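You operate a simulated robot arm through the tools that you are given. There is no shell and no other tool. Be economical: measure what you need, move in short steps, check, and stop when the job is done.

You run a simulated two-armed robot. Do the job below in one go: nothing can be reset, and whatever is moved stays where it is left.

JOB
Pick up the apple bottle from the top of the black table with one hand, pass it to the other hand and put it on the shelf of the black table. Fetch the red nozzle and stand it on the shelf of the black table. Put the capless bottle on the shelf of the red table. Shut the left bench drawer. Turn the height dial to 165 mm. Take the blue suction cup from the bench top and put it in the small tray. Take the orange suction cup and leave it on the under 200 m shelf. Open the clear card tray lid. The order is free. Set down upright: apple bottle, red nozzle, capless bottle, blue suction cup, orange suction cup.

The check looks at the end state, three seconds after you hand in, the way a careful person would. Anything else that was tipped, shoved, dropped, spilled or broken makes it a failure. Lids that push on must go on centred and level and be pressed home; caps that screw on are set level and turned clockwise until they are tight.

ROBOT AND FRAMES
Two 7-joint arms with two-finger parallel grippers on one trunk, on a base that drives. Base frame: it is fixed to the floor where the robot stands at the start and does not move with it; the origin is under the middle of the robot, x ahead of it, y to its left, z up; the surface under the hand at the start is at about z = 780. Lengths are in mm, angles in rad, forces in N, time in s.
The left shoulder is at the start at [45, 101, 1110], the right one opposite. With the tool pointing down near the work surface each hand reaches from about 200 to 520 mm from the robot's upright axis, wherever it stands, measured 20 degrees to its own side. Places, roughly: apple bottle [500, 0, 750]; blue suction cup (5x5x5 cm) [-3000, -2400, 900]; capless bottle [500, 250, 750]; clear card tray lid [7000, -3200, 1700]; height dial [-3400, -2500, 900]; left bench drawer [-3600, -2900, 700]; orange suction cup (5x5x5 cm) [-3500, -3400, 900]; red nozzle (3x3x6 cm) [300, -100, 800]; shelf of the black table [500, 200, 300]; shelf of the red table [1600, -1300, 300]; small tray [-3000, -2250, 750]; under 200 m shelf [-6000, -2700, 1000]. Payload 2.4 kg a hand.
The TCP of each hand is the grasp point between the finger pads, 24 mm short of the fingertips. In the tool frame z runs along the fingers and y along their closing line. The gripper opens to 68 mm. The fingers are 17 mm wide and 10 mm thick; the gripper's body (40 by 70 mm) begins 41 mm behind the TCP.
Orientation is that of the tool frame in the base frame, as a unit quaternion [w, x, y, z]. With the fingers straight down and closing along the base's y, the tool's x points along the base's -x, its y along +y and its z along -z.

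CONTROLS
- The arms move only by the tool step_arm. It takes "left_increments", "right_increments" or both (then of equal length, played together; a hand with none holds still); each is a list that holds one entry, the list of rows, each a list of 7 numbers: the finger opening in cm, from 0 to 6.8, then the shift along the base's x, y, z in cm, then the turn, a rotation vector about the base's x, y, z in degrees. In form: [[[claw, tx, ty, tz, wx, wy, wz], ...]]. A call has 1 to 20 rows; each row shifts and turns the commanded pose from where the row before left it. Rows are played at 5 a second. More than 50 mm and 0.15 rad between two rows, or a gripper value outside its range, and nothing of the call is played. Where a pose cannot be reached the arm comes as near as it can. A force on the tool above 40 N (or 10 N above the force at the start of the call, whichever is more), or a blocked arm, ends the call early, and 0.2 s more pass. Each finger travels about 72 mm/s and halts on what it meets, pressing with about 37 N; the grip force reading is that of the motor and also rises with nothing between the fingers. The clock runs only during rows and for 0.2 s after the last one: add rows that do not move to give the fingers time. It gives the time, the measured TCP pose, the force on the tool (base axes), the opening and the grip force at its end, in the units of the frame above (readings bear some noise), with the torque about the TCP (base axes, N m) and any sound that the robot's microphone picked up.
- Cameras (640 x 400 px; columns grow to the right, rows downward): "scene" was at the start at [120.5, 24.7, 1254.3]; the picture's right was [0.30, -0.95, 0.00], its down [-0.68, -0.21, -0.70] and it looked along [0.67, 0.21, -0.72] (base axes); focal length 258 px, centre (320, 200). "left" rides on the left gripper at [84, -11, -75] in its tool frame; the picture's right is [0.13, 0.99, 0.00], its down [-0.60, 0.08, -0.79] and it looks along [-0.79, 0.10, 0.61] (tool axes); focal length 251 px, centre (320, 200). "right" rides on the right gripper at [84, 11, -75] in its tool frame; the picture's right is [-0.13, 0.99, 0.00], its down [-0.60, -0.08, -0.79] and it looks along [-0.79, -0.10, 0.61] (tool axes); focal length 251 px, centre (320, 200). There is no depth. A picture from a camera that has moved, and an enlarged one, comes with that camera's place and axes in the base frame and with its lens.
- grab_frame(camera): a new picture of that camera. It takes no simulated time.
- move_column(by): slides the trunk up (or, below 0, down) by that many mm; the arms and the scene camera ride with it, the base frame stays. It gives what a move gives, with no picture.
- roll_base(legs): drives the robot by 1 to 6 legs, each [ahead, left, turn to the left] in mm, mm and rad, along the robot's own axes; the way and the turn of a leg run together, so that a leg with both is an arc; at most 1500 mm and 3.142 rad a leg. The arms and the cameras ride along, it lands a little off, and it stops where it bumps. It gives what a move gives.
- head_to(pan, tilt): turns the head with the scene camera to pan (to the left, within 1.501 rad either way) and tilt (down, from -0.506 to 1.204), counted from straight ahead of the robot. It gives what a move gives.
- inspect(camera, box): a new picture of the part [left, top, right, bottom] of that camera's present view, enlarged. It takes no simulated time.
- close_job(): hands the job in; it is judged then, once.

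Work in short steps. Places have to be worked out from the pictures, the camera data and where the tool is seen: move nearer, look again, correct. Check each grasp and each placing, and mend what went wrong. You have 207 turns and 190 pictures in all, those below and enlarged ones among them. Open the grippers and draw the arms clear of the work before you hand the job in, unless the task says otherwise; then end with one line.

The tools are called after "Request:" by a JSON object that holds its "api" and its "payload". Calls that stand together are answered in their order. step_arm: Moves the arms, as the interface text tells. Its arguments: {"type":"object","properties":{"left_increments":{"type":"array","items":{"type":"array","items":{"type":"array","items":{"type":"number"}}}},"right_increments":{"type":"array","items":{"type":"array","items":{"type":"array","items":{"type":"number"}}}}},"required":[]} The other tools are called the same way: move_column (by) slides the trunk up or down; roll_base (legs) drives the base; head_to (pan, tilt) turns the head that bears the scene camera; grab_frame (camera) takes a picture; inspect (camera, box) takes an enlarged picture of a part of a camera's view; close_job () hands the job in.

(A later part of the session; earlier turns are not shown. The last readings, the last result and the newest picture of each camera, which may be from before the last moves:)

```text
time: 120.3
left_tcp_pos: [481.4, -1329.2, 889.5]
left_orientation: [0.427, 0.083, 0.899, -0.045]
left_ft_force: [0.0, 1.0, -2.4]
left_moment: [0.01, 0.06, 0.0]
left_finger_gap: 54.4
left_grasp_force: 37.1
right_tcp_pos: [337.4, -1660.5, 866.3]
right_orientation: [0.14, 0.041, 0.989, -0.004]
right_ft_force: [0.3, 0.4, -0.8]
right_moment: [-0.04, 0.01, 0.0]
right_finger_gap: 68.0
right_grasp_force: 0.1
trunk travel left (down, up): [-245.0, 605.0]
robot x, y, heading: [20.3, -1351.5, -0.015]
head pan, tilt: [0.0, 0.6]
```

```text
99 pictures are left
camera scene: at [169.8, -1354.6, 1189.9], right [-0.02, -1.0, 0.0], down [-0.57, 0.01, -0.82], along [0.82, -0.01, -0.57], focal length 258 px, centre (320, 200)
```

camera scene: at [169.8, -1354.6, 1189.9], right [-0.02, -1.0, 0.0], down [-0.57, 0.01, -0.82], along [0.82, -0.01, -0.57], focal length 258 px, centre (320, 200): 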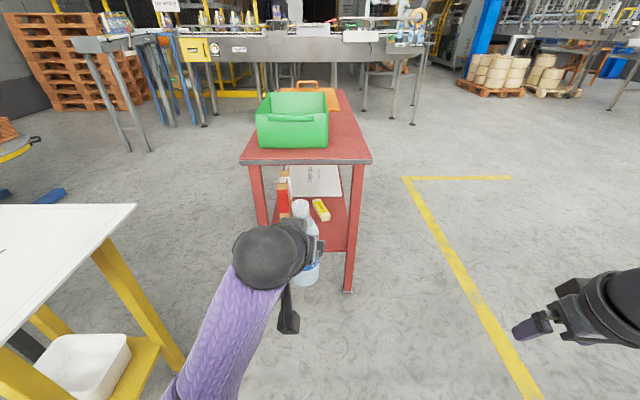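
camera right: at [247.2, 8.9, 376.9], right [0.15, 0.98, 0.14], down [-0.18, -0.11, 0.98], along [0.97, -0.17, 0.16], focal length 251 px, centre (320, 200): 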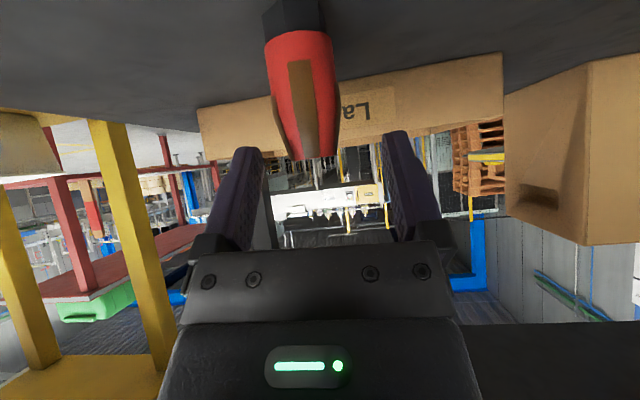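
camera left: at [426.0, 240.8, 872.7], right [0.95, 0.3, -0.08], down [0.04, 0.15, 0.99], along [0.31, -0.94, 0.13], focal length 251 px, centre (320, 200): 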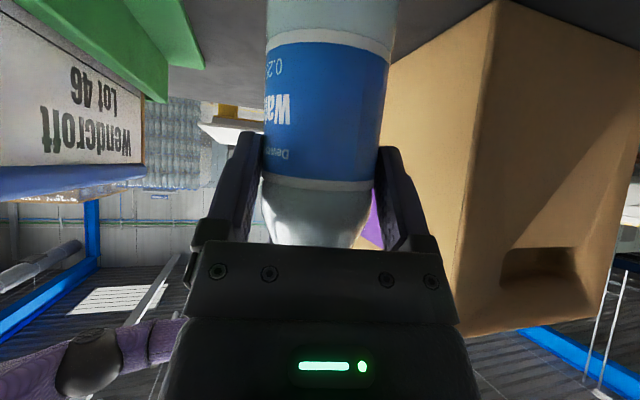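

I'll zoom on the red table's shelf to pick a free spot.

Request:
{"api": "inspect", "payload": {"camera": "scene", "box": [240, 150, 400, 290]}}

Request:
{"api": "move_column", "payload": {"by": -140}}

Request:
{"api": "step_arm", "payload": {"left_increments": [[[0, 0, 0, -3, 0, 0, 0], [0, 0, 0, -3, 0, 0, 0], [0, 0, 0, -3, 0, 0, 0], [0, 0, 0, -3, 0, 0, 0], [0, 0, 0, -3, 0, 0, 0], [0, 0, 0, -3, 0, 0, 0], [0, 0, 0, -3, 0, 0, 0], [0, 0, 0, -3, 0, 0, 0], [0, 0, 0, -3, 0, 0, 0], [0, 0, 0, 0, 0, 0, 0]]]}}

Request:
{"api": "grab_frame", "payload": {"camera": "scene"}}

```text
2.86 times, centred on (320, 220) of scene
camera zoom: at [169.8, -1354.6, 1189.9], right [-0.02, -1.0, 0.0], down [-0.57, 0.01, -0.82], along [0.82, -0.01, -0.57], focal length 736 px, centre (320, 143)
```

zoom: 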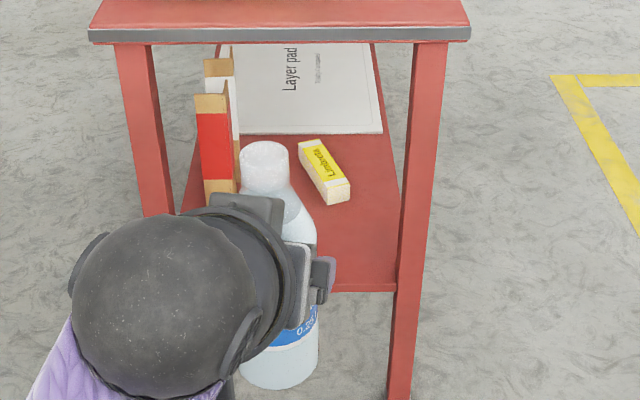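

```text
time: 122.0
left_tcp_pos: [480.8, -1328.2, 749.7]
left_orientation: [0.428, 0.082, 0.899, -0.045]
left_ft_force: [-0.3, 0.8, -3.0]
left_moment: [0.01, 0.05, 0.02]
left_finger_gap: 54.4
left_grasp_force: 36.7
right_tcp_pos: [338.6, -1659.1, 727.2]
right_orientation: [0.14, 0.041, 0.989, -0.002]
right_ft_force: [-0.1, -0.5, 0.3]
right_moment: [-0.02, -0.01, 0.01]
right_finger_gap: 68.1
right_grasp_force: 0.0
trunk travel left (down, up): [-105.0, 745.0]
robot x, y, heading: [23.0, -1352.1, -0.015]
head pan, tilt: [0.0, 0.6]
```

```text
time: 124.2
left_tcp_pos: [482.4, -1328.2, 477.5]
left_orientation: [0.427, 0.082, 0.899, -0.046]
left_ft_force: [0.1, 0.1, -3.0]
left_moment: [0.01, 0.02, 0.03]
left_finger_gap: 54.1
left_grasp_force: 36.8
right_tcp_pos: [338.7, -1659.8, 725.2]
right_orientation: [0.139, 0.041, 0.989, -0.003]
right_ft_force: [0.2, -0.2, -0.1]
right_moment: [-0.01, -0.02, 0.06]
right_finger_gap: 68.0
right_grasp_force: 0.0
trunk travel left (down, up): [-105.0, 745.0]
robot x, y, heading: [18.6, -1352.5, -0.018]
head pan, tilt: [0.0, 0.6]
```

```text
97 pictures are left
camera scene: at [209.9, -1355.3, 1046.3], right [-0.02, -1.0, 0.0], down [-0.57, 0.01, -0.82], along [0.82, -0.01, -0.57], focal length 258 px, centre (320, 200)
```

scene: 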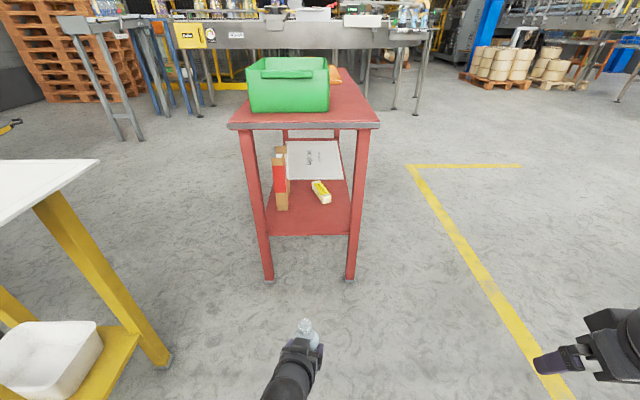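

The front strip, x 1030–1180 around y≈-1335, is free. I'll drive 600 mm forward to bring the bottle over it.

Request:
{"api": "roll_base", "payload": {"legs": [[600, 0, 0]]}}

Request:
{"api": "head_to", "payload": {"pan": 0.0, "tilt": 0.9}}

Request:
{"api": "grab_frame", "payload": {"camera": "scene"}}

Request:
{"api": "grab_frame", "payload": {"camera": "left"}}

```text
time: 127.6
left_tcp_pos: [1088.1, -1338.6, 478.4]
left_orientation: [0.427, 0.082, 0.899, -0.045]
left_ft_force: [0.6, -0.3, -2.3]
left_moment: [0.04, 0.06, 0.02]
left_finger_gap: 54.3
left_grasp_force: 37.0
right_tcp_pos: [944.9, -1670.7, 726.4]
right_orientation: [0.14, 0.04, 0.989, -0.003]
right_ft_force: [-0.1, -0.3, -0.6]
right_moment: [0.03, -0.01, 0.02]
right_finger_gap: 68.7
right_grasp_force: 0.1
trunk travel left (down, up): [-105.0, 745.0]
robot x, y, heading: [627.0, -1365.1, -0.011]
head pan, tilt: [0.0, 0.6]
```

```text
time: 128.4
left_tcp_pos: [1088.2, -1338.7, 477.9]
left_orientation: [0.428, 0.082, 0.899, -0.045]
left_ft_force: [-0.1, 0.2, -3.3]
left_moment: [0.02, 0.02, 0.02]
left_finger_gap: 54.4
left_grasp_force: 36.7
right_tcp_pos: [945.4, -1670.7, 727.4]
right_orientation: [0.139, 0.042, 0.989, -0.004]
right_ft_force: [-0.6, 0.0, 0.3]
right_moment: [0.0, -0.01, 0.0]
right_finger_gap: 68.2
right_grasp_force: 0.0
trunk travel left (down, up): [-105.0, 745.0]
robot x, y, heading: [627.6, -1361.4, -0.014]
head pan, tilt: [0.0, 0.901]
```

```text
96 pictures are left
camera scene: at [803.6, -1365.1, 1021.6], right [-0.02, -1.0, 0.0], down [-0.78, 0.01, -0.62], along [0.62, -0.01, -0.78], focal length 258 px, centre (320, 200)
```

scene: 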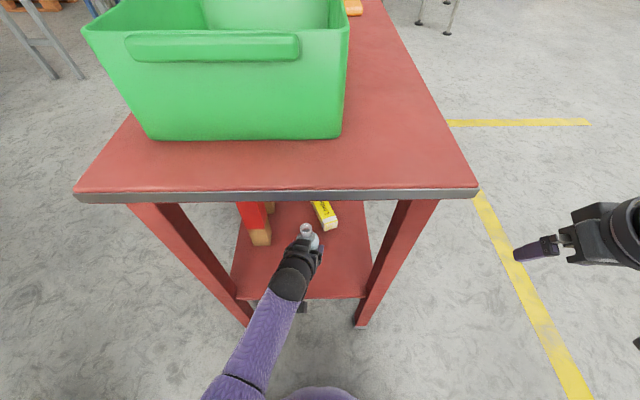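

```text
95 pictures are left
camera left: at [977.9, -1328.8, 460.4], right [0.11, 0.99, -0.11], down [-0.21, 0.13, 0.97], along [0.97, -0.08, 0.23], focal length 251 px, centre (320, 200)
```

left: 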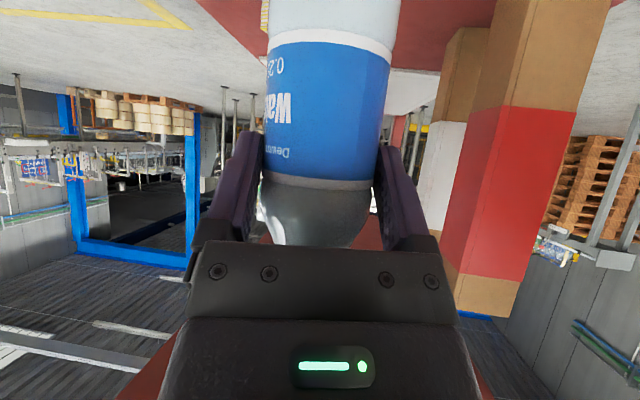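

I'll zoom in to check clearance to the red block and the bottle's tilt.

Request:
{"api": "inspect", "payload": {"camera": "scene", "box": [220, 190, 400, 320]}}

```text
3.08 times, centred on (310, 255) of scene
camera zoom: at [803.6, -1365.1, 1021.6], right [-0.02, -1.0, 0.0], down [-0.78, 0.01, -0.62], along [0.62, -0.01, -0.78], focal length 793 px, centre (351, 31)
```

zoom: 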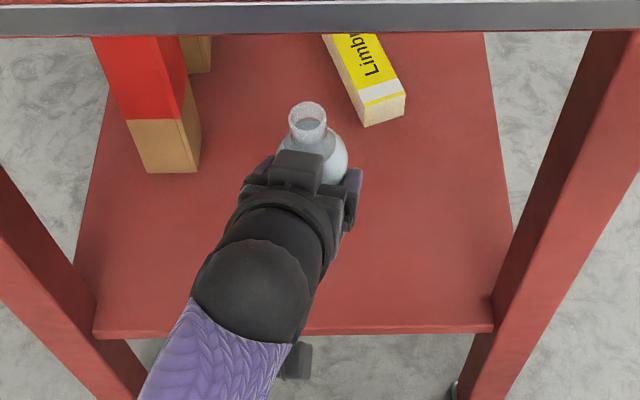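

The bottle axis works out to within 1° of vertical, and it is 120 mm clear of the block. I'll lower it 50 mm, then feel for contact in small steps.

Request:
{"api": "step_arm", "payload": {"left_increments": [[[0, 0, 0, -1.7, 0, 0, 0], [0, 0, 0, -1.6, 0, 0, 0], [0, 0, 0, -1.2, 0, 0, 0], [0, 0, 0, 0, 0, 0, 0]]]}}

Request:
{"api": "grab_frame", "payload": {"camera": "left"}}

```text
time: 129.4
left_tcp_pos: [1088.7, -1339.1, 432.9]
left_orientation: [0.427, 0.083, 0.899, -0.046]
left_ft_force: [-0.1, 0.1, -3.6]
left_moment: [0.0, 0.05, 0.01]
left_finger_gap: 54.4
left_grasp_force: 37.4
right_tcp_pos: [945.7, -1669.8, 727.2]
right_orientation: [0.14, 0.041, 0.989, -0.004]
right_ft_force: [0.6, -0.4, 0.0]
right_moment: [-0.01, 0.0, 0.0]
right_finger_gap: 67.9
right_grasp_force: 0.1
trunk travel left (down, up): [-105.0, 745.0]
robot x, y, heading: [632.7, -1361.8, -0.012]
head pan, tilt: [0.0, 0.901]
```

```text
93 pictures are left
camera left: at [977.2, -1329.3, 415.2], right [0.11, 0.99, -0.11], down [-0.21, 0.13, 0.97], along [0.97, -0.08, 0.23], focal length 251 px, centre (320, 200)
```

left: 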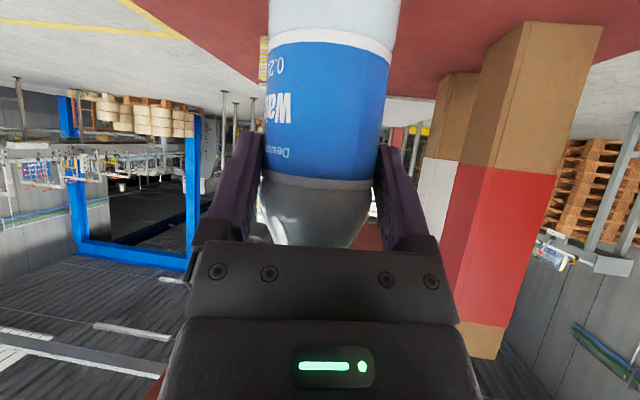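

Not touching yet, so I'll step down 3 mm at a time while watching the force.

Request:
{"api": "step_arm", "payload": {"left_increments": [[[0, 0, 0, -0.4, 0, 0, 0], [0, 0, 0, -0.3, 0, 0, 0], [0, 0, 0, -0.3, 0, 0, 0], [0, 0, 0, 0, 0, 0, 0]]]}}

Request:
{"api": "step_arm", "payload": {"left_increments": [[[0, 0, 0, -0.2, 0, 0, 0], [0, 0, 0, -0.2, 0, 0, 0], [0, 0, 0, 0, 0, 0, 0]]]}}

```text
time: 130.4
left_tcp_pos: [1088.7, -1338.4, 422.0]
left_orientation: [0.428, 0.083, 0.899, -0.045]
left_ft_force: [0.1, 0.4, -3.0]
left_moment: [0.04, 0.0, -0.03]
left_finger_gap: 54.2
left_grasp_force: 37.1
right_tcp_pos: [945.3, -1669.4, 727.1]
right_orientation: [0.139, 0.042, 0.989, -0.003]
right_ft_force: [0.4, 0.2, -0.6]
right_moment: [0.03, 0.03, -0.01]
right_finger_gap: 67.9
right_grasp_force: 0.1
trunk travel left (down, up): [-105.0, 745.0]
robot x, y, heading: [629.0, -1363.6, -0.012]
head pan, tilt: [0.0, 0.901]
```

```text
time: 131.2
left_tcp_pos: [1088.7, -1337.6, 419.1]
left_orientation: [0.428, 0.082, 0.899, -0.046]
left_ft_force: [0.5, 0.2, -2.4]
left_moment: [0.03, 0.02, 0.01]
left_finger_gap: 54.3
left_grasp_force: 36.3
right_tcp_pos: [943.8, -1670.3, 726.5]
right_orientation: [0.14, 0.04, 0.989, -0.003]
right_ft_force: [0.0, -0.2, 0.1]
right_moment: [-0.01, -0.03, 0.04]
right_finger_gap: 68.2
right_grasp_force: 0.0
trunk travel left (down, up): [-105.0, 745.0]
robot x, y, heading: [631.4, -1363.6, -0.017]
head pan, tilt: [0.0, 0.901]
```

No contact yet at z 419, so I'll continue; the call stops by itself on force.

Request:
{"api": "step_arm", "payload": {"left_increments": [[[0, 0, 0, -0.2, 0, 0, 0], [0, 0, 0, -0.2, 0, 0, 0], [0, 0, 0, -0.2, 0, 0, 0], [0, 0, 0, -0.2, 0, 0, 0]]]}}

Request:
{"api": "step_arm", "payload": {"left_increments": [[[0, 0, 0, -0.2, 0, 0, 0], [0, 0, 0, -0.2, 0, 0, 0]]]}}

```text
time: 132.2
left_tcp_pos: [1089.9, -1337.5, 413.6]
left_orientation: [0.432, 0.083, 0.897, -0.045]
left_ft_force: [3.2, -0.7, 25.1]
left_moment: [0.29, -0.37, 0.04]
left_finger_gap: 54.5
left_grasp_force: 37.3
right_tcp_pos: [945.0, -1670.8, 728.1]
right_orientation: [0.14, 0.041, 0.989, -0.003]
right_ft_force: [-0.7, 0.5, 0.5]
right_moment: [0.01, 0.01, 0.01]
right_finger_gap: 68.1
right_grasp_force: 0.1
trunk travel left (down, up): [-105.0, 745.0]
robot x, y, heading: [627.0, -1361.2, -0.015]
head pan, tilt: [0.0, 0.901]
```

```text
time: 132.8
left_tcp_pos: [1088.9, -1338.0, 407.6]
left_orientation: [0.429, 0.084, 0.898, -0.046]
left_ft_force: [2.7, -1.7, 25.5]
left_moment: [0.31, -0.25, -0.05]
left_finger_gap: 54.3
left_grasp_force: 36.3
right_tcp_pos: [944.5, -1671.0, 726.7]
right_orientation: [0.14, 0.041, 0.989, -0.002]
right_ft_force: [0.8, 0.6, 0.4]
right_moment: [0.02, 0.01, 0.0]
right_finger_gap: 68.0
right_grasp_force: 0.1
trunk travel left (down, up): [-105.0, 745.0]
robot x, y, heading: [627.5, -1362.7, -0.021]
head pan, tilt: [0.0, 0.901]
```

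In contact. I'll ease up, open and check.

Request:
{"api": "step_arm", "payload": {"left_increments": [[[0, 0, 0, 0.3, 0, 0, 0], [0, 0, 0, 0, 0, 0, 0], [6.8, 0, 0, 0, 0, 0, 0], [6.8, 0, 0, 0, 0, 0, 0], [6.8, 0, 0, 0, 0, 0, 0]]]}}

Request:
{"api": "inspect", "payload": {"camera": "scene", "box": [220, 190, 400, 320]}}

Request:
{"api": "grab_frame", "payload": {"camera": "left"}}

```text
time: 134.0
left_tcp_pos: [1088.7, -1339.1, 409.8]
left_orientation: [0.427, 0.083, 0.899, -0.046]
left_ft_force: [-1.5, -0.3, -0.7]
left_moment: [-0.01, -0.01, 0.0]
left_finger_gap: 67.9
left_grasp_force: 0.1
right_tcp_pos: [944.8, -1669.4, 726.0]
right_orientation: [0.139, 0.041, 0.989, -0.003]
right_ft_force: [0.5, -0.5, -0.9]
right_moment: [0.0, -0.01, -0.03]
right_finger_gap: 68.1
right_grasp_force: 0.1
trunk travel left (down, up): [-105.0, 745.0]
robot x, y, heading: [625.3, -1357.4, -0.019]
head pan, tilt: [0.0, 0.901]
```

```text
3.08 times, centred on (310, 255) of scene
camera zoom: at [803.3, -1365.1, 1021.6], right [-0.02, -1.0, 0.0], down [-0.78, 0.01, -0.62], along [0.62, -0.01, -0.78], focal length 793 px, centre (351, 31)
```

zoom: 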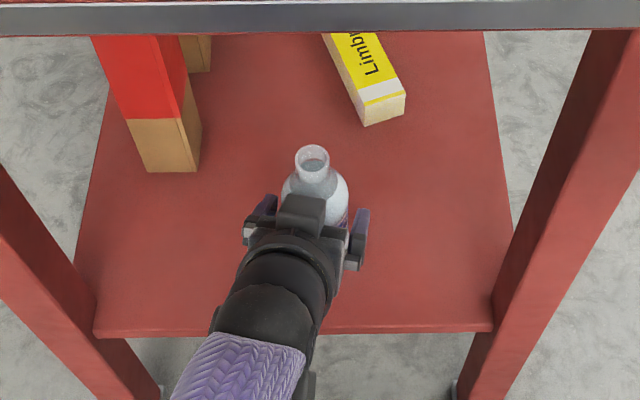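

```text
91 pictures are left
camera left: at [977.4, -1329.1, 392.1], right [0.11, 0.99, -0.11], down [-0.21, 0.13, 0.97], along [0.97, -0.08, 0.23], focal length 251 px, centre (320, 200)
```

left: 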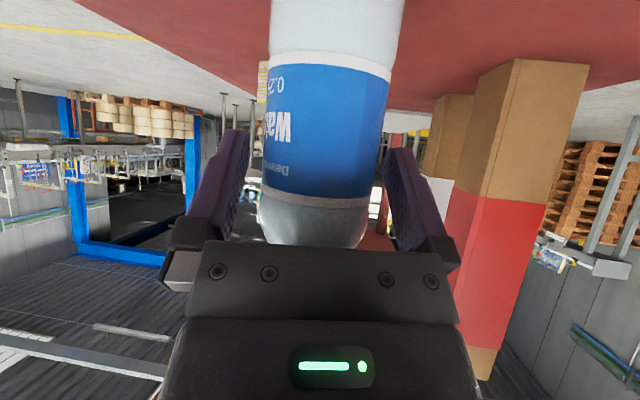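

It stands upright. I'll retreat along the tool axis, then back the base off.

Request:
{"api": "step_arm", "payload": {"left_increments": [[[6.8, -1.5, 0.3, 1.25, 0, 0, 0], [6.8, -2.5, 0.5, 2.1, 0, 0, 0], [6.8, -2.5, 0.5, 2.1, 0, 0, 0], [6.8, -2.5, 0.5, 2.1, 0, 0, 0], [6.8, 0, 0, 0, 0, 0, 0]]]}}

Request:
{"api": "roll_base", "payload": {"legs": [[-450, 0, 0]]}}

Request:
{"api": "head_to", "payload": {"pan": 0.0, "tilt": 0.6}}

Request:
{"api": "grab_frame", "payload": {"camera": "scene"}}

```text
time: 135.2
left_tcp_pos: [1002.5, -1315.0, 485.7]
left_orientation: [0.432, 0.084, 0.897, -0.038]
left_ft_force: [0.2, -0.1, 0.4]
left_moment: [0.01, 0.0, -0.01]
left_finger_gap: 68.0
left_grasp_force: 0.1
right_tcp_pos: [944.5, -1670.9, 725.6]
right_orientation: [0.139, 0.041, 0.989, -0.004]
right_ft_force: [-0.1, -0.4, 0.2]
right_moment: [0.0, -0.02, 0.02]
right_finger_gap: 68.2
right_grasp_force: 0.1
trunk travel left (down, up): [-105.0, 745.0]
robot x, y, heading: [626.5, -1364.1, -0.015]
head pan, tilt: [0.0, 0.901]
```

```text
time: 137.9
left_tcp_pos: [545.3, -1307.1, 482.6]
left_orientation: [0.428, 0.086, 0.899, -0.038]
left_ft_force: [0.3, -0.5, 0.7]
left_moment: [0.02, 0.03, 0.03]
left_finger_gap: 68.0
left_grasp_force: 0.2
right_tcp_pos: [491.7, -1662.7, 727.0]
right_orientation: [0.139, 0.04, 0.989, -0.003]
right_ft_force: [0.1, -0.3, 0.1]
right_moment: [-0.01, -0.01, -0.02]
right_finger_gap: 68.0
right_grasp_force: 0.1
trunk travel left (down, up): [-105.0, 745.0]
robot x, y, heading: [173.3, -1356.0, -0.018]
head pan, tilt: [0.0, 0.901]
```

```text
time: 138.8
left_tcp_pos: [544.1, -1306.4, 483.6]
left_orientation: [0.428, 0.085, 0.899, -0.036]
left_ft_force: [0.1, -0.1, 0.7]
left_moment: [0.0, -0.03, 0.0]
left_finger_gap: 68.2
left_grasp_force: 0.1
right_tcp_pos: [490.9, -1661.8, 727.0]
right_orientation: [0.14, 0.04, 0.989, -0.003]
right_ft_force: [0.1, 0.2, 0.1]
right_moment: [-0.03, 0.0, 0.01]
right_finger_gap: 67.9
right_grasp_force: 0.1
trunk travel left (down, up): [-105.0, 745.0]
robot x, y, heading: [171.8, -1356.7, -0.014]
head pan, tilt: [0.0, 0.6]
```

```text
90 pictures are left
camera scene: at [362.1, -1357.9, 1046.3], right [-0.01, -1.0, 0.0], down [-0.57, 0.01, -0.82], along [0.82, -0.01, -0.57], focal length 258 px, centre (320, 200)
```

scene: 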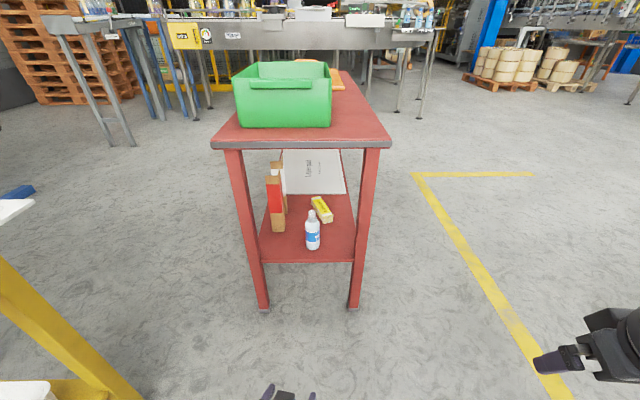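

The capless bottle stands on the red table's shelf. Next is the bench, near (-3300, -2700). I'll raise the column, step away from the jack and turn to look.

Request:
{"api": "move_column", "payload": {"by": 300}}

Request:
{"api": "roll_base", "payload": {"legs": [[0, -350, 0], [0, 0, -2.75]]}}

Request:
{"api": "head_to", "payload": {"pan": 0.0, "tilt": 0.3}}

Request:
{"api": "grab_frame", "payload": {"camera": "scene"}}

```text
time: 141.8
left_tcp_pos: [542.5, -1298.7, 780.6]
left_orientation: [0.427, 0.09, 0.899, -0.028]
left_ft_force: [0.6, -0.4, 0.7]
left_moment: [0.0, 0.03, 0.0]
left_finger_gap: 68.2
left_grasp_force: 0.1
right_tcp_pos: [491.7, -1662.0, 1025.2]
right_orientation: [0.139, 0.041, 0.989, -0.003]
right_ft_force: [0.0, 0.1, 1.1]
right_moment: [0.0, -0.02, -0.02]
right_finger_gap: 68.2
right_grasp_force: 0.1
trunk travel left (down, up): [-405.0, 445.0]
robot x, y, heading: [169.4, -1356.1, -0.014]
head pan, tilt: [0.0, 0.6]
```

```text
time: 150.5
left_tcp_pos: [-157.6, -1880.5, 781.7]
left_orientation: [0.048, 0.9, 0.073, -0.426]
left_ft_force: [0.1, -0.1, -0.3]
left_moment: [-0.01, 0.02, 0.02]
left_finger_gap: 68.0
left_grasp_force: 0.0
right_tcp_pos: [-237.2, -1520.4, 1026.1]
right_orientation: [0.021, 0.981, 0.136, -0.138]
right_ft_force: [0.9, 0.0, 0.4]
right_moment: [0.0, 0.04, 0.03]
right_finger_gap: 68.1
right_grasp_force: 0.1
trunk travel left (down, up): [-405.0, 445.0]
robot x, y, heading: [166.6, -1699.4, -2.8]
head pan, tilt: [0.0, 0.6]
```

```text
time: 151.3
left_tcp_pos: [-157.3, -1881.0, 781.7]
left_orientation: [0.049, 0.901, 0.073, -0.425]
left_ft_force: [-0.1, 0.8, 0.1]
left_moment: [0.02, 0.0, 0.02]
left_finger_gap: 68.1
left_grasp_force: 0.2
right_tcp_pos: [-236.7, -1520.6, 1026.1]
right_orientation: [0.022, 0.981, 0.136, -0.138]
right_ft_force: [0.3, 0.5, 0.2]
right_moment: [-0.01, -0.01, 0.02]
right_finger_gap: 68.0
right_grasp_force: 0.1
trunk travel left (down, up): [-405.0, 445.0]
robot x, y, heading: [172.7, -1693.9, -2.799]
head pan, tilt: [0.0, 0.3]
```

```text
89 pictures are left
camera scene: at [52.0, -1737.9, 1379.0], right [-0.34, 0.94, 0.0], down [0.28, 0.1, -0.95], along [-0.9, -0.32, -0.3], focal length 258 px, centre (320, 200)
```

scene: 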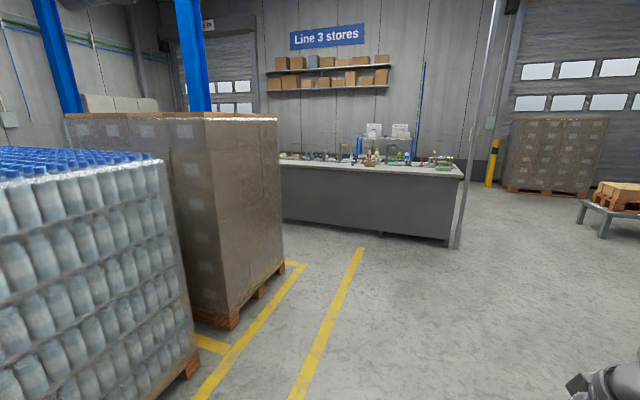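

The bench runs along y at x≈-3100…-3700, starting at y≈-1220, so the drawer faces the far side. I'll go around its right end.

Request:
{"api": "roll_base", "payload": {"legs": [[0, 0, -0.34], [1300, 0, 0], [0, 0, -0.549], [1500, 0, 0], [692, 0, 0], [0, 0, 0.549]]}}

Request:
{"api": "head_to", "payload": {"pan": 0.4, "tilt": 0.4}}

Request:
{"api": "grab_frame", "payload": {"camera": "scene"}}

```text
time: 172.4
left_tcp_pos: [-3366.4, -594.9, 781.3]
left_orientation: [-0.028, 0.899, -0.09, -0.427]
left_ft_force: [0.6, -0.4, -1.0]
left_moment: [-0.02, -0.02, 0.01]
left_finger_gap: 68.1
left_grasp_force: 0.0
right_tcp_pos: [-3312.9, -229.5, 1025.3]
right_orientation: [-0.003, 0.989, -0.042, -0.14]
right_ft_force: [-0.3, -1.2, 0.4]
right_moment: [0.01, -0.01, -0.03]
right_finger_gap: 68.2
right_grasp_force: 0.1
trunk travel left (down, up): [-405.0, 445.0]
robot x, y, heading: [-2995.9, -540.0, 3.123]
head pan, tilt: [0.0, 0.3]
```

```text
time: 173.3
left_tcp_pos: [-3365.3, -595.7, 779.6]
left_orientation: [-0.027, 0.899, -0.09, -0.428]
left_ft_force: [-0.2, 0.5, 0.6]
left_moment: [0.02, 0.0, -0.01]
left_finger_gap: 68.1
left_grasp_force: 0.0
right_tcp_pos: [-3312.5, -229.6, 1026.3]
right_orientation: [-0.004, 0.989, -0.043, -0.139]
right_ft_force: [-0.1, 0.1, 0.0]
right_moment: [0.02, -0.01, 0.0]
right_finger_gap: 68.0
right_grasp_force: 0.0
trunk travel left (down, up): [-405.0, 445.0]
robot x, y, heading: [-2997.4, -540.9, 3.122]
head pan, tilt: [0.4, 0.4]
```

```text
88 pictures are left
camera scene: at [-3111.9, -571.5, 1369.9], right [-0.37, 0.93, 0.0], down [0.36, 0.14, -0.92], along [-0.85, -0.34, -0.39], focal length 258 px, centre (320, 200)
```

scene: 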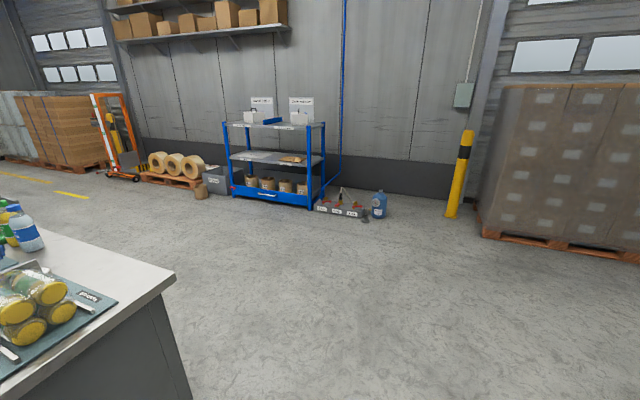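

I can see the blue rack with label signs, presumably the under-200 m shelf. I'll continue around behind the bench.

Request:
{"api": "roll_base", "payload": {"legs": [[1350, 0, 0.02], [0, 0, 1.57], [1500, 0, 0]]}}

Request:
{"api": "head_to", "payload": {"pan": 0.7, "tilt": 0.5}}

Request:
{"api": "grab_frame", "payload": {"camera": "scene"}}

Request:
{"api": "head_to", "payload": {"pan": -1.0, "tilt": 0.3}}

Request:
{"api": "grab_frame", "payload": {"camera": "scene"}}

```text
time: 190.8
left_tcp_pos: [-4340.0, -2391.8, 780.8]
left_orientation: [0.279, 0.707, 0.563, -0.325]
left_ft_force: [-0.7, 0.3, 0.6]
left_moment: [0.0, -0.01, -0.02]
left_finger_gap: 67.8
left_grasp_force: 0.1
right_tcp_pos: [-4704.4, -2328.4, 1027.2]
right_orientation: [0.095, 0.738, 0.661, -0.101]
right_ft_force: [-0.6, 1.1, 0.6]
right_moment: [-0.01, 0.04, 0.01]
right_finger_gap: 67.9
right_grasp_force: 0.0
trunk travel left (down, up): [-405.0, 445.0]
robot x, y, heading: [-4385.5, -2017.7, -1.612]
head pan, tilt: [0.4, 0.4]
```

```text
time: 191.6
left_tcp_pos: [-4339.0, -2391.4, 780.7]
left_orientation: [0.279, 0.707, 0.564, -0.324]
left_ft_force: [0.8, 0.2, 0.3]
left_moment: [-0.02, 0.02, 0.02]
left_finger_gap: 68.2
left_grasp_force: 0.1
right_tcp_pos: [-4703.4, -2328.7, 1025.8]
right_orientation: [0.095, 0.738, 0.66, -0.102]
right_ft_force: [1.2, 1.3, -0.1]
right_moment: [-0.04, 0.02, 0.02]
right_finger_gap: 67.9
right_grasp_force: 0.0
trunk travel left (down, up): [-405.0, 445.0]
robot x, y, heading: [-4383.9, -2023.9, -1.612]
head pan, tilt: [0.7, 0.499]
```

```text
87 pictures are left
camera scene: at [-4334.4, -2121.9, 1360.7], right [-0.79, -0.61, 0.0], down [-0.29, 0.38, -0.88], along [0.54, -0.7, -0.48], focal length 258 px, centre (320, 200)
```

scene: 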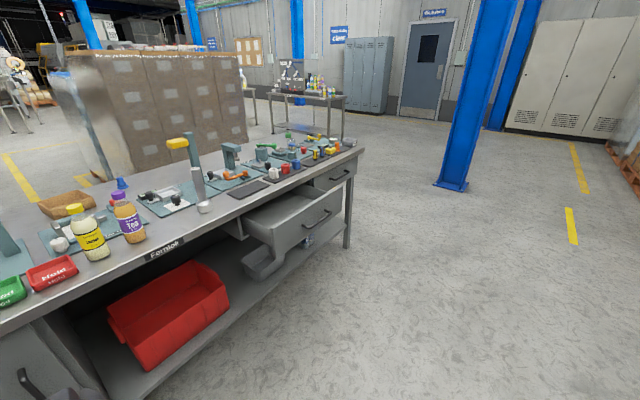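

```text
time: 193.4
left_tcp_pos: [-4340.8, -2390.7, 780.6]
left_orientation: [0.278, 0.708, 0.562, -0.325]
left_ft_force: [0.0, 0.2, -0.3]
left_moment: [0.0, -0.01, 0.02]
left_finger_gap: 67.9
left_grasp_force: 0.1
right_tcp_pos: [-4703.8, -2327.6, 1027.0]
right_orientation: [0.094, 0.739, 0.66, -0.102]
right_ft_force: [0.3, 0.6, -0.7]
right_moment: [-0.01, -0.02, -0.01]
right_finger_gap: 67.8
right_grasp_force: 0.1
trunk travel left (down, up): [-405.0, 445.0]
robot x, y, heading: [-4388.8, -2020.8, -1.617]
head pan, tilt: [-1.0, 0.3]
```

```text
86 pictures are left
camera scene: at [-4470.5, -2096.8, 1379.1], right [-0.5, 0.86, 0.0], down [0.26, 0.15, -0.96], along [-0.83, -0.48, -0.3], focal length 258 px, centre (320, 200)
```

scene: 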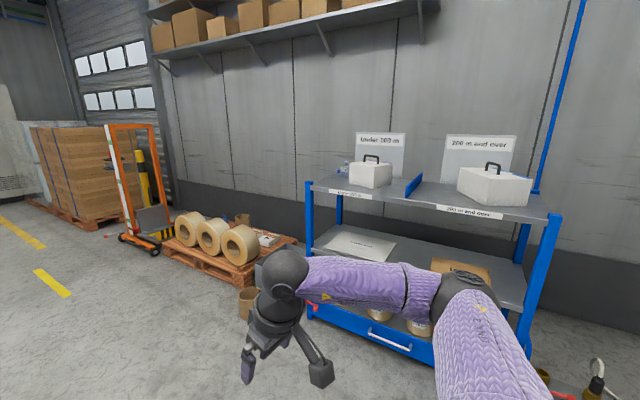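

Very informative: the left drawer is open at about (-3657, -3000), the tools are on the bench, and the "Under 200 m" half is the left part of the blue rack's top shelf. I'll move in front of the bench facing +x.

Request:
{"api": "roll_base", "payload": {"legs": [[600, 120, 0], [0, 0, 1.617]]}}

Request:
{"api": "step_arm", "payload": {"left_increments": [[[6.8, 0, 0, 4, 0, 4.5, 0], [6.8, 0, 0, 4, 0, 4.5, 0], [6.8, 0, 0, 4, 0, 4.5, 0], [6.8, 0, 0, 4, 0, 4.5, 0], [6.8, 0, 0, 4, 0, 4.5, 0], [6.8, 0, 0, 4, 0, 4.5, 0], [6.8, 0, 0, 0, 0, 4.5, 0], [6.8, 0, 0, 0, 0, 4.5, 0], [6.8, 0, 0, 0, 0, 4.5, 0], [6.8, 0, 0, 0, 0, 4.5, 0], [6.8, 0, 0, 0, 0, 4.5, 0], [6.8, 0, 0, 0, 0, 0, 0]]]}}

Request:
{"api": "head_to", "payload": {"pan": 0.0, "tilt": 0.65}}

Request:
{"api": "grab_frame", "payload": {"camera": "scene"}}

```text
time: 200.8
left_tcp_pos: [-3920.7, -2553.0, 781.5]
left_orientation: [0.427, 0.069, 0.902, -0.017]
left_ft_force: [0.9, 0.7, -0.2]
left_moment: [-0.02, -0.01, 0.0]
left_finger_gap: 67.8
left_grasp_force: 0.1
right_tcp_pos: [-3957.3, -2921.1, 1026.1]
right_orientation: [0.14, 0.018, 0.99, 0.0]
right_ft_force: [0.3, -1.3, -0.6]
right_moment: [-0.02, -0.03, -0.03]
right_finger_gap: 68.2
right_grasp_force: 0.1
trunk travel left (down, up): [-405.0, 445.0]
robot x, y, heading: [-4285.7, -2624.5, 0.036]
head pan, tilt: [-1.0, 0.3]
```

```text
time: 202.2
left_tcp_pos: [-3910.4, -2534.1, 999.0]
left_orientation: [0.228, 0.05, 0.972, -0.002]
left_ft_force: [3.2, 1.3, -0.8]
left_moment: [-0.01, -0.11, -0.1]
left_finger_gap: 67.9
left_grasp_force: 0.0
left hand out of reach, approached as far as the arm can: row 6
right_tcp_pos: [-3956.9, -2919.4, 1026.9]
right_orientation: [0.14, 0.019, 0.99, 0.0]
right_ft_force: [-0.3, 0.0, -0.4]
right_moment: [0.01, 0.02, 0.01]
right_finger_gap: 67.9
right_grasp_force: 0.1
trunk travel left (down, up): [-405.0, 445.0]
robot x, y, heading: [-4289.0, -2629.6, 0.028]
head pan, tilt: [-1.0, 0.3]
stopped in row 6 (left hand): the force on the tool passed its limit at 102 N (the readings are from after the stop); the commanded pose is now the measured one
```

```text
time: 203.4
left_tcp_pos: [-3911.6, -2535.7, 997.5]
left_orientation: [0.228, 0.05, 0.972, -0.002]
left_ft_force: [6.8, -0.1, -0.9]
left_moment: [-0.02, -0.01, 0.08]
left_finger_gap: 67.9
left_grasp_force: 0.0
right_tcp_pos: [-3957.0, -2920.6, 1027.5]
right_orientation: [0.139, 0.019, 0.99, -0.001]
right_ft_force: [0.0, 0.2, -0.9]
right_moment: [0.01, 0.02, -0.02]
right_finger_gap: 67.9
right_grasp_force: 0.1
trunk travel left (down, up): [-405.0, 445.0]
robot x, y, heading: [-4289.3, -2626.2, 0.031]
head pan, tilt: [0.0, 0.649]
```

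```text
85 pictures are left
camera scene: at [-4171.7, -2624.6, 1347.4], right [0.03, -1.0, 0.0], down [-0.6, -0.02, -0.8], along [0.8, 0.02, -0.6], focal length 258 px, centre (320, 200)
```

scene: 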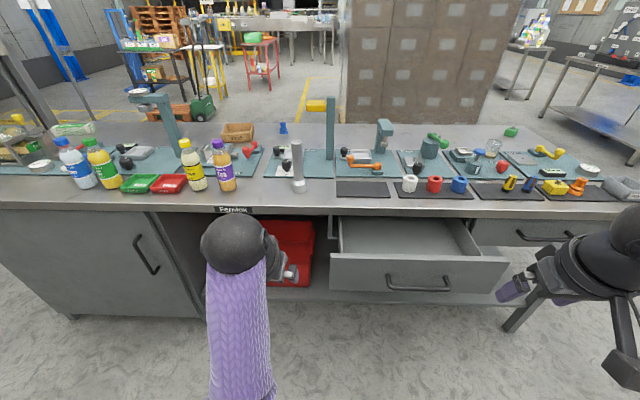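

I can locate everything: blue cup at about (-2950, -2411) and carton tray at about (-2910, -2170), both at the far side; orange cup at about (-3427, -3467); open drawer front at x≈-3690, y≈-2907, z 640–790. I'll do the drawer first, moving closer and lowering the column, with the right hand horizontal and fist closed.

Request:
{"api": "step_arm", "payload": {"left_increments": [[[6.8, -1, 3, 0, 0, 0, 0], [6.8, -1, 3, 0, 0, 0, 0], [6.8, -1, 3, 0, 0, 0, 0], [6.8, 0, 0, 0, 0, 0, 0]]]}}

Request:
{"api": "roll_base", "payload": {"legs": [[175, -80, -0.03]]}}

Request:
{"api": "move_column", "payload": {"by": -150}}

Request:
{"api": "step_arm", "payload": {"right_increments": [[[0, 0, 1, 0, 0, -8, 0], [0, 0, 1, 0, 0, -8, 0], [0, 0, 1, 0, 0, -8, 0], [0, 0, 1, 0, 0, -8, 0], [0, 0, 1, -2, 0, -8, 0], [0, 0, 1, -2, 0, -8, 0], [0, 0, 1, -2, 0, -8, 0], [0, 0, 1, -2, 0, -8, 0], [0, 0, 0, 0, 0, 0, 0]]]}}

Request:
{"api": "grab_frame", "payload": {"camera": "scene"}}

```text
time: 203.7
left_tcp_pos: [-3911.3, -2527.7, 997.8]
left_orientation: [0.233, 0.046, 0.971, -0.005]
left_ft_force: [11.7, 5.4, -3.4]
left_moment: [-0.13, -0.27, -0.72]
left_finger_gap: 67.7
left_grasp_force: 0.0
right_tcp_pos: [-3956.0, -2920.2, 1026.5]
right_orientation: [0.139, 0.019, 0.99, 0.0]
right_ft_force: [-0.5, -0.4, -0.2]
right_moment: [0.0, 0.0, 0.01]
right_finger_gap: 68.2
right_grasp_force: 0.0
trunk travel left (down, up): [-405.0, 445.0]
robot x, y, heading: [-4294.5, -2624.5, 0.03]
head pan, tilt: [0.0, 0.649]
stopped in row 1 (left hand): the force on the tool passed its limit at 81 N (the readings are from after the stop); the commanded pose is now the measured one
```

```text
time: 205.3
left_tcp_pos: [-3732.9, -2616.8, 997.7]
left_orientation: [0.232, 0.061, 0.971, -0.008]
left_ft_force: [21.8, -1.8, -3.5]
left_moment: [0.08, -0.01, 0.46]
left_finger_gap: 67.9
left_grasp_force: 0.0
right_tcp_pos: [-3791.7, -3006.8, 1027.8]
right_orientation: [0.139, 0.034, 0.99, -0.002]
right_ft_force: [-0.1, 0.2, -0.1]
right_moment: [-0.01, 0.01, 0.0]
right_finger_gap: 67.9
right_grasp_force: 0.0
trunk travel left (down, up): [-405.0, 445.0]
robot x, y, heading: [-4111.9, -2702.7, -0.006]
head pan, tilt: [0.0, 0.649]
```

```text
time: 205.8
left_tcp_pos: [-3733.4, -2616.8, 980.8]
left_orientation: [0.236, 0.063, 0.97, -0.008]
left_ft_force: [13.2, -0.9, -4.2]
left_moment: [0.1, -0.21, 0.19]
left_finger_gap: 68.0
left_grasp_force: 0.2
right_tcp_pos: [-3791.0, -3007.4, 1007.6]
right_orientation: [0.138, 0.034, 0.99, -0.002]
right_ft_force: [-0.2, 0.5, -0.3]
right_moment: [0.01, -0.01, 0.0]
right_finger_gap: 67.7
right_grasp_force: 0.1
trunk travel left (down, up): [-388.0, 462.0]
robot x, y, heading: [-4115.7, -2704.6, -0.0]
head pan, tilt: [0.0, 0.649]
stopped: the force on the tool passed its limit at 47 N (the readings are from after the stop); the commanded pose is now the measured one
```

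```text
time: 207.8
left_tcp_pos: [-3732.5, -2617.0, 981.1]
left_orientation: [0.235, 0.063, 0.97, -0.008]
left_ft_force: [26.8, 0.0, -5.6]
left_moment: [0.04, -0.01, 0.15]
left_finger_gap: 68.2
left_grasp_force: 0.0
right_tcp_pos: [-3772.2, -2894.7, 986.5]
right_orientation: [0.529, -0.051, 0.843, 0.077]
right_ft_force: [0.4, -1.0, -0.6]
right_moment: [-0.03, 0.01, 0.01]
right_finger_gap: 0.3
right_grasp_force: 23.6
right hand out of reach, approached as far as the arm can: row 5, 6, 7, 8
trunk travel left (down, up): [-388.0, 462.0]
robot x, y, heading: [-4118.8, -2706.0, -0.002]
head pan, tilt: [0.0, 0.649]
```

```text
84 pictures are left
camera scene: at [-3994.4, -2705.0, 1330.0], right [0.0, -1.0, 0.0], down [-0.6, 0.0, -0.8], along [0.8, 0.0, -0.6], focal length 258 px, centre (320, 200)
```

scene: 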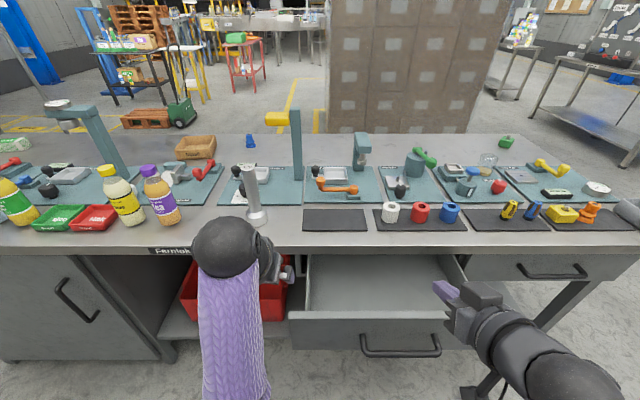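

The left arm is rubbing against the robot's own body, so I'll push it forward to relieve that before continuing.

Request:
{"api": "step_arm", "payload": {"left_increments": [[[6.8, 2, 0, 1, 0, 0, 0], [6.8, 2, 0, 1, 0, 0, 0], [6.8, 2, 1, 1, 0, 4, 0], [6.8, 0, 2, 1, 0, 4, 0], [6.8, 0, 2, 0, 0, 4, 0], [6.8, 0, 0, 0, 0, 0, 0]]]}}

Request:
{"api": "move_column", "payload": {"by": -60}}

```text
time: 208.6
left_tcp_pos: [-3681.0, -2609.5, 1008.5]
left_orientation: [0.218, 0.057, 0.974, -0.008]
left_ft_force: [10.9, 3.8, -4.1]
left_moment: [-0.07, -0.26, -0.34]
left_finger_gap: 67.8
left_grasp_force: 0.0
right_tcp_pos: [-3772.7, -2894.9, 987.7]
right_orientation: [0.529, -0.051, 0.843, 0.078]
right_ft_force: [-0.8, -0.9, -0.4]
right_moment: [0.02, 0.01, 0.0]
right_finger_gap: 0.0
right_grasp_force: 23.8
trunk travel left (down, up): [-388.0, 462.0]
robot x, y, heading: [-4114.6, -2703.3, -0.005]
head pan, tilt: [0.0, 0.649]
stopped in row 3 (left hand): the force on the tool passed its limit at 72 N (the readings are from after the stop); the commanded pose is now the measured one
```

```text
time: 209.0
left_tcp_pos: [-3678.6, -2609.0, 998.2]
left_orientation: [0.221, 0.058, 0.974, -0.009]
left_ft_force: [12.0, -3.4, -4.4]
left_moment: [0.06, -0.17, 0.4]
left_finger_gap: 68.0
left_grasp_force: 0.1
right_tcp_pos: [-3771.7, -2894.6, 976.0]
right_orientation: [0.529, -0.051, 0.844, 0.077]
right_ft_force: [-0.7, 0.2, -0.9]
right_moment: [0.0, -0.05, 0.03]
right_finger_gap: 0.0
right_grasp_force: 22.8
trunk travel left (down, up): [-377.0, 472.0]
robot x, y, heading: [-4112.9, -2704.9, 0.001]
head pan, tilt: [0.0, 0.649]
stopped: the force on the tool passed its limit at 49 N (the readings are from after the stop); the commanded pose is now the measured one
```

The wrist camera is probably folding against the forearm, since the elbow is low. I'll pitch the hand back up and raise it to unfold.

Request:
{"api": "step_arm", "payload": {"left_increments": [[[6.8, 0.5, 0, 0.5, 0, -6, 0], [6.8, 1, 0, 1, 0, -6, 0], [6.8, 1, 0, 2, 0, -6, 0], [6.8, 1, 0, 2, 0, -6, 0], [6.8, 1, 0, 2, 0, 0, 0], [6.8, 0, 0, 2, 0, 0, 0], [6.8, 0, 0, 0, 0, 0, 0]]]}}

Request:
{"api": "grab_frame", "payload": {"camera": "scene"}}

```text
time: 210.6
left_tcp_pos: [-3633.3, -2610.1, 1093.6]
left_orientation: [0.417, 0.059, 0.907, 0.004]
left_ft_force: [-0.2, 0.5, -0.4]
left_moment: [-0.06, 0.0, -0.02]
left_finger_gap: 68.0
left_grasp_force: 0.1
right_tcp_pos: [-3770.9, -2895.0, 976.4]
right_orientation: [0.529, -0.05, 0.844, 0.077]
right_ft_force: [-0.1, 0.5, -0.5]
right_moment: [0.01, 0.02, 0.01]
right_finger_gap: 0.0
right_grasp_force: 23.7
trunk travel left (down, up): [-377.0, 472.0]
robot x, y, heading: [-4117.0, -2702.6, -0.002]
head pan, tilt: [0.0, 0.649]
```

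```text
83 pictures are left
camera scene: at [-3992.7, -2705.0, 1319.5], right [0.0, -1.0, 0.0], down [-0.6, 0.0, -0.8], along [0.8, 0.0, -0.6], focal length 258 px, centre (320, 200)
```

scene: 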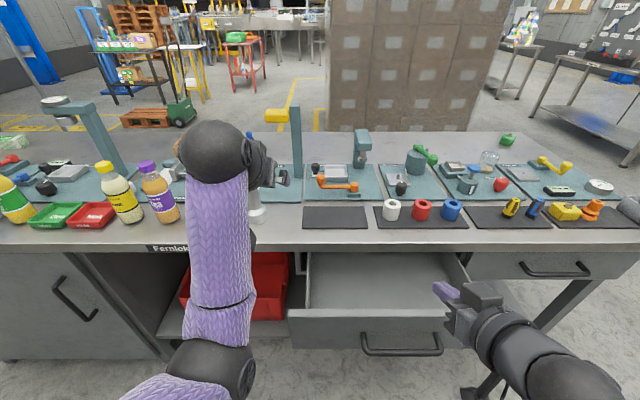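

Unfolded and free of force. Now I'll lower the column for the drawer push.

Request:
{"api": "move_column", "payload": {"by": -150}}

Request:
{"api": "step_arm", "payload": {"right_increments": [[[0, -0.5, 0, -2, 0, -2, 0], [0, -0.5, 0, -2, 0, -2, 0], [0, 0, 0, -2, 0, -2, 0], [0, 0, 0, -1, 0, -2, 0], [0, 0, 0, 0, 0, 0, 0]]]}}

Request:
{"api": "grab_frame", "payload": {"camera": "scene"}}

Request:
{"api": "grab_frame", "payload": {"camera": "right"}}

```text
time: 212.4
left_tcp_pos: [-3634.3, -2609.8, 943.1]
left_orientation: [0.417, 0.059, 0.907, 0.004]
left_ft_force: [0.8, -0.2, 0.1]
left_moment: [0.01, -0.02, 0.0]
left_finger_gap: 67.9
left_grasp_force: 0.1
right_tcp_pos: [-3770.1, -2894.2, 815.1]
right_orientation: [0.513, -0.049, 0.853, 0.078]
right_ft_force: [0.1, -0.8, 0.0]
right_moment: [0.01, -0.02, 0.01]
right_finger_gap: 0.0
right_grasp_force: 23.9
trunk travel left (down, up): [-227.0, 622.0]
robot x, y, heading: [-4114.7, -2704.2, -0.004]
head pan, tilt: [0.0, 0.649]
```

```text
time: 213.3
left_tcp_pos: [-3633.8, -2610.0, 942.6]
left_orientation: [0.416, 0.06, 0.907, 0.002]
left_ft_force: [0.3, 0.7, 0.6]
left_moment: [-0.05, 0.0, 0.02]
left_finger_gap: 67.9
left_grasp_force: 0.1
right_tcp_pos: [-3775.9, -2894.6, 762.7]
right_orientation: [0.573, -0.056, 0.814, 0.075]
right_ft_force: [1.5, -0.3, 12.7]
right_moment: [0.03, -0.25, 0.01]
right_finger_gap: 0.0
right_grasp_force: 23.6
trunk travel left (down, up): [-227.0, 622.0]
robot x, y, heading: [-4112.5, -2705.5, -0.001]
head pan, tilt: [0.0, 0.649]
stopped in row 4 (right hand): the force on the tool passed its limit at 50 N (the readings are from after the stop); the commanded pose is now the measured one
```

```text
82 pictures are left
camera scene: at [-3962.5, -2704.6, 1167.8], right [0.0, -1.0, 0.0], down [-0.6, 0.0, -0.8], along [0.8, 0.0, -0.6], focal length 258 px, centre (320, 200)
```

scene: 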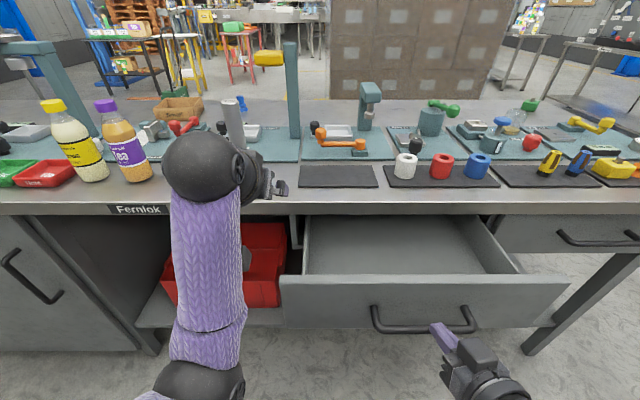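

```text
81 pictures are left
camera right: at [-3875.2, -2898.6, 707.7], right [-0.13, 0.98, 0.18], down [-0.52, -0.22, 0.83], along [0.85, 0.02, 0.53], focal length 251 px, centre (320, 200)
```

right: 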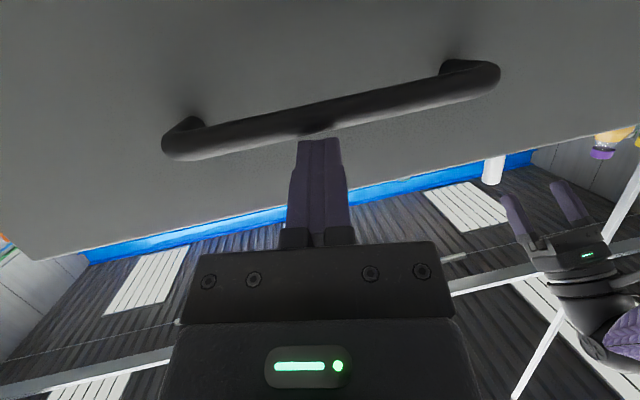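

The fingertips are resting on the drawer handle. I'll raise 30 mm above it and push the panel in.

Request:
{"api": "step_arm", "payload": {"right_increments": [[[0, 0, 0, 1.5, 0, 0, 0], [0, 0, 0, 1.5, 0, 0, 0], [0, 1.5, 0, 0, 0, 0, 0], [0, 1.5, 0, 0, 0, 0, 0], [0, 1.5, 0, 0, 0, 0, 0], [0, 1.5, 0, 0, 0, 0, 0], [0, 1.5, 0, 0, 0, 0, 0], [0, 1.5, 0, 0, 0, 0, 0], [0, 1.5, 0, 0, 0, 0, 0], [0, 1.5, 0, 0, 0, 0, 0]]]}}

Request:
{"api": "grab_frame", "payload": {"camera": "scene"}}

```text
time: 215.5
left_tcp_pos: [-3634.0, -2611.1, 943.3]
left_orientation: [0.417, 0.059, 0.907, 0.004]
left_ft_force: [0.4, 0.0, 0.1]
left_moment: [-0.03, 0.01, 0.04]
left_finger_gap: 68.0
left_grasp_force: 0.0
right_tcp_pos: [-3655.7, -2895.9, 790.1]
right_orientation: [0.571, -0.055, 0.816, 0.074]
right_ft_force: [-0.6, 0.6, 0.5]
right_moment: [0.02, -0.03, 0.02]
right_finger_gap: 0.2
right_grasp_force: 23.3
trunk travel left (down, up): [-227.0, 622.0]
robot x, y, heading: [-4111.3, -2706.4, 0.001]
head pan, tilt: [0.0, 0.649]
```

```text
80 pictures are left
camera scene: at [-3962.2, -2705.1, 1167.7], right [0.0, -1.0, 0.0], down [-0.6, 0.0, -0.8], along [0.8, 0.0, -0.6], focal length 258 px, centre (320, 200)
```

scene: 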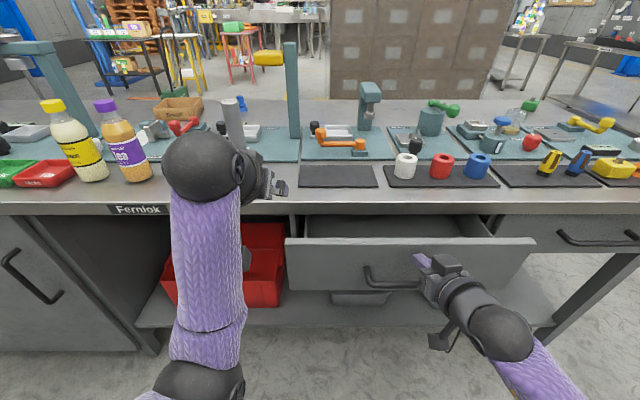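

The drawer slides in easily, so I'll keep pushing until it stops.

Request:
{"api": "step_arm", "payload": {"right_increments": [[[0, 1.5, 0, 0, 0, 0, 0], [0, 1.5, 0, 0, 0, 0, 0], [0, 1.5, 0, 0, 0, 0, 0], [0, 1.5, 0, 0, 0, 0, 0], [0, 1.0, 0, 0, 0, 0, 0], [0, 1.0, 0, 0, 0, 0, 0], [0, 1.0, 0, 0, 0, 0, 0], [0, 1.0, 0, 0, 0, 0, 0], [0, 1.0, 0, 0, 0, 0, 0]]]}}

Request:
{"api": "grab_frame", "payload": {"camera": "scene"}}

```text
time: 217.5
left_tcp_pos: [-3637.1, -2610.8, 943.8]
left_orientation: [0.418, 0.06, 0.906, 0.003]
left_ft_force: [0.3, 0.7, 0.1]
left_moment: [-0.02, 0.01, -0.03]
left_finger_gap: 67.9
left_grasp_force: 0.1
right_tcp_pos: [-3549.4, -2896.7, 789.8]
right_orientation: [0.57, -0.055, 0.816, 0.075]
right_ft_force: [-29.1, 1.7, -1.5]
right_moment: [0.0, 0.07, -0.1]
right_finger_gap: 0.1
right_grasp_force: 23.9
trunk travel left (down, up): [-227.0, 622.0]
robot x, y, heading: [-4113.6, -2704.1, -0.005]
head pan, tilt: [0.0, 0.649]
```

```text
79 pictures are left
camera scene: at [-3965.7, -2705.0, 1168.1], right [0.0, -1.0, 0.0], down [-0.6, 0.0, -0.8], along [0.8, 0.0, -0.6], focal length 258 px, centre (320, 200)
```

scene: 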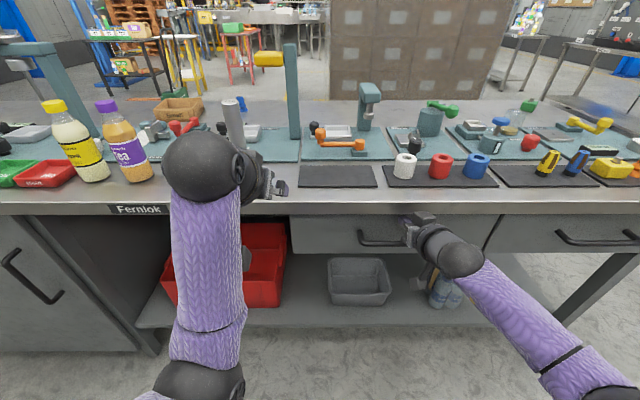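

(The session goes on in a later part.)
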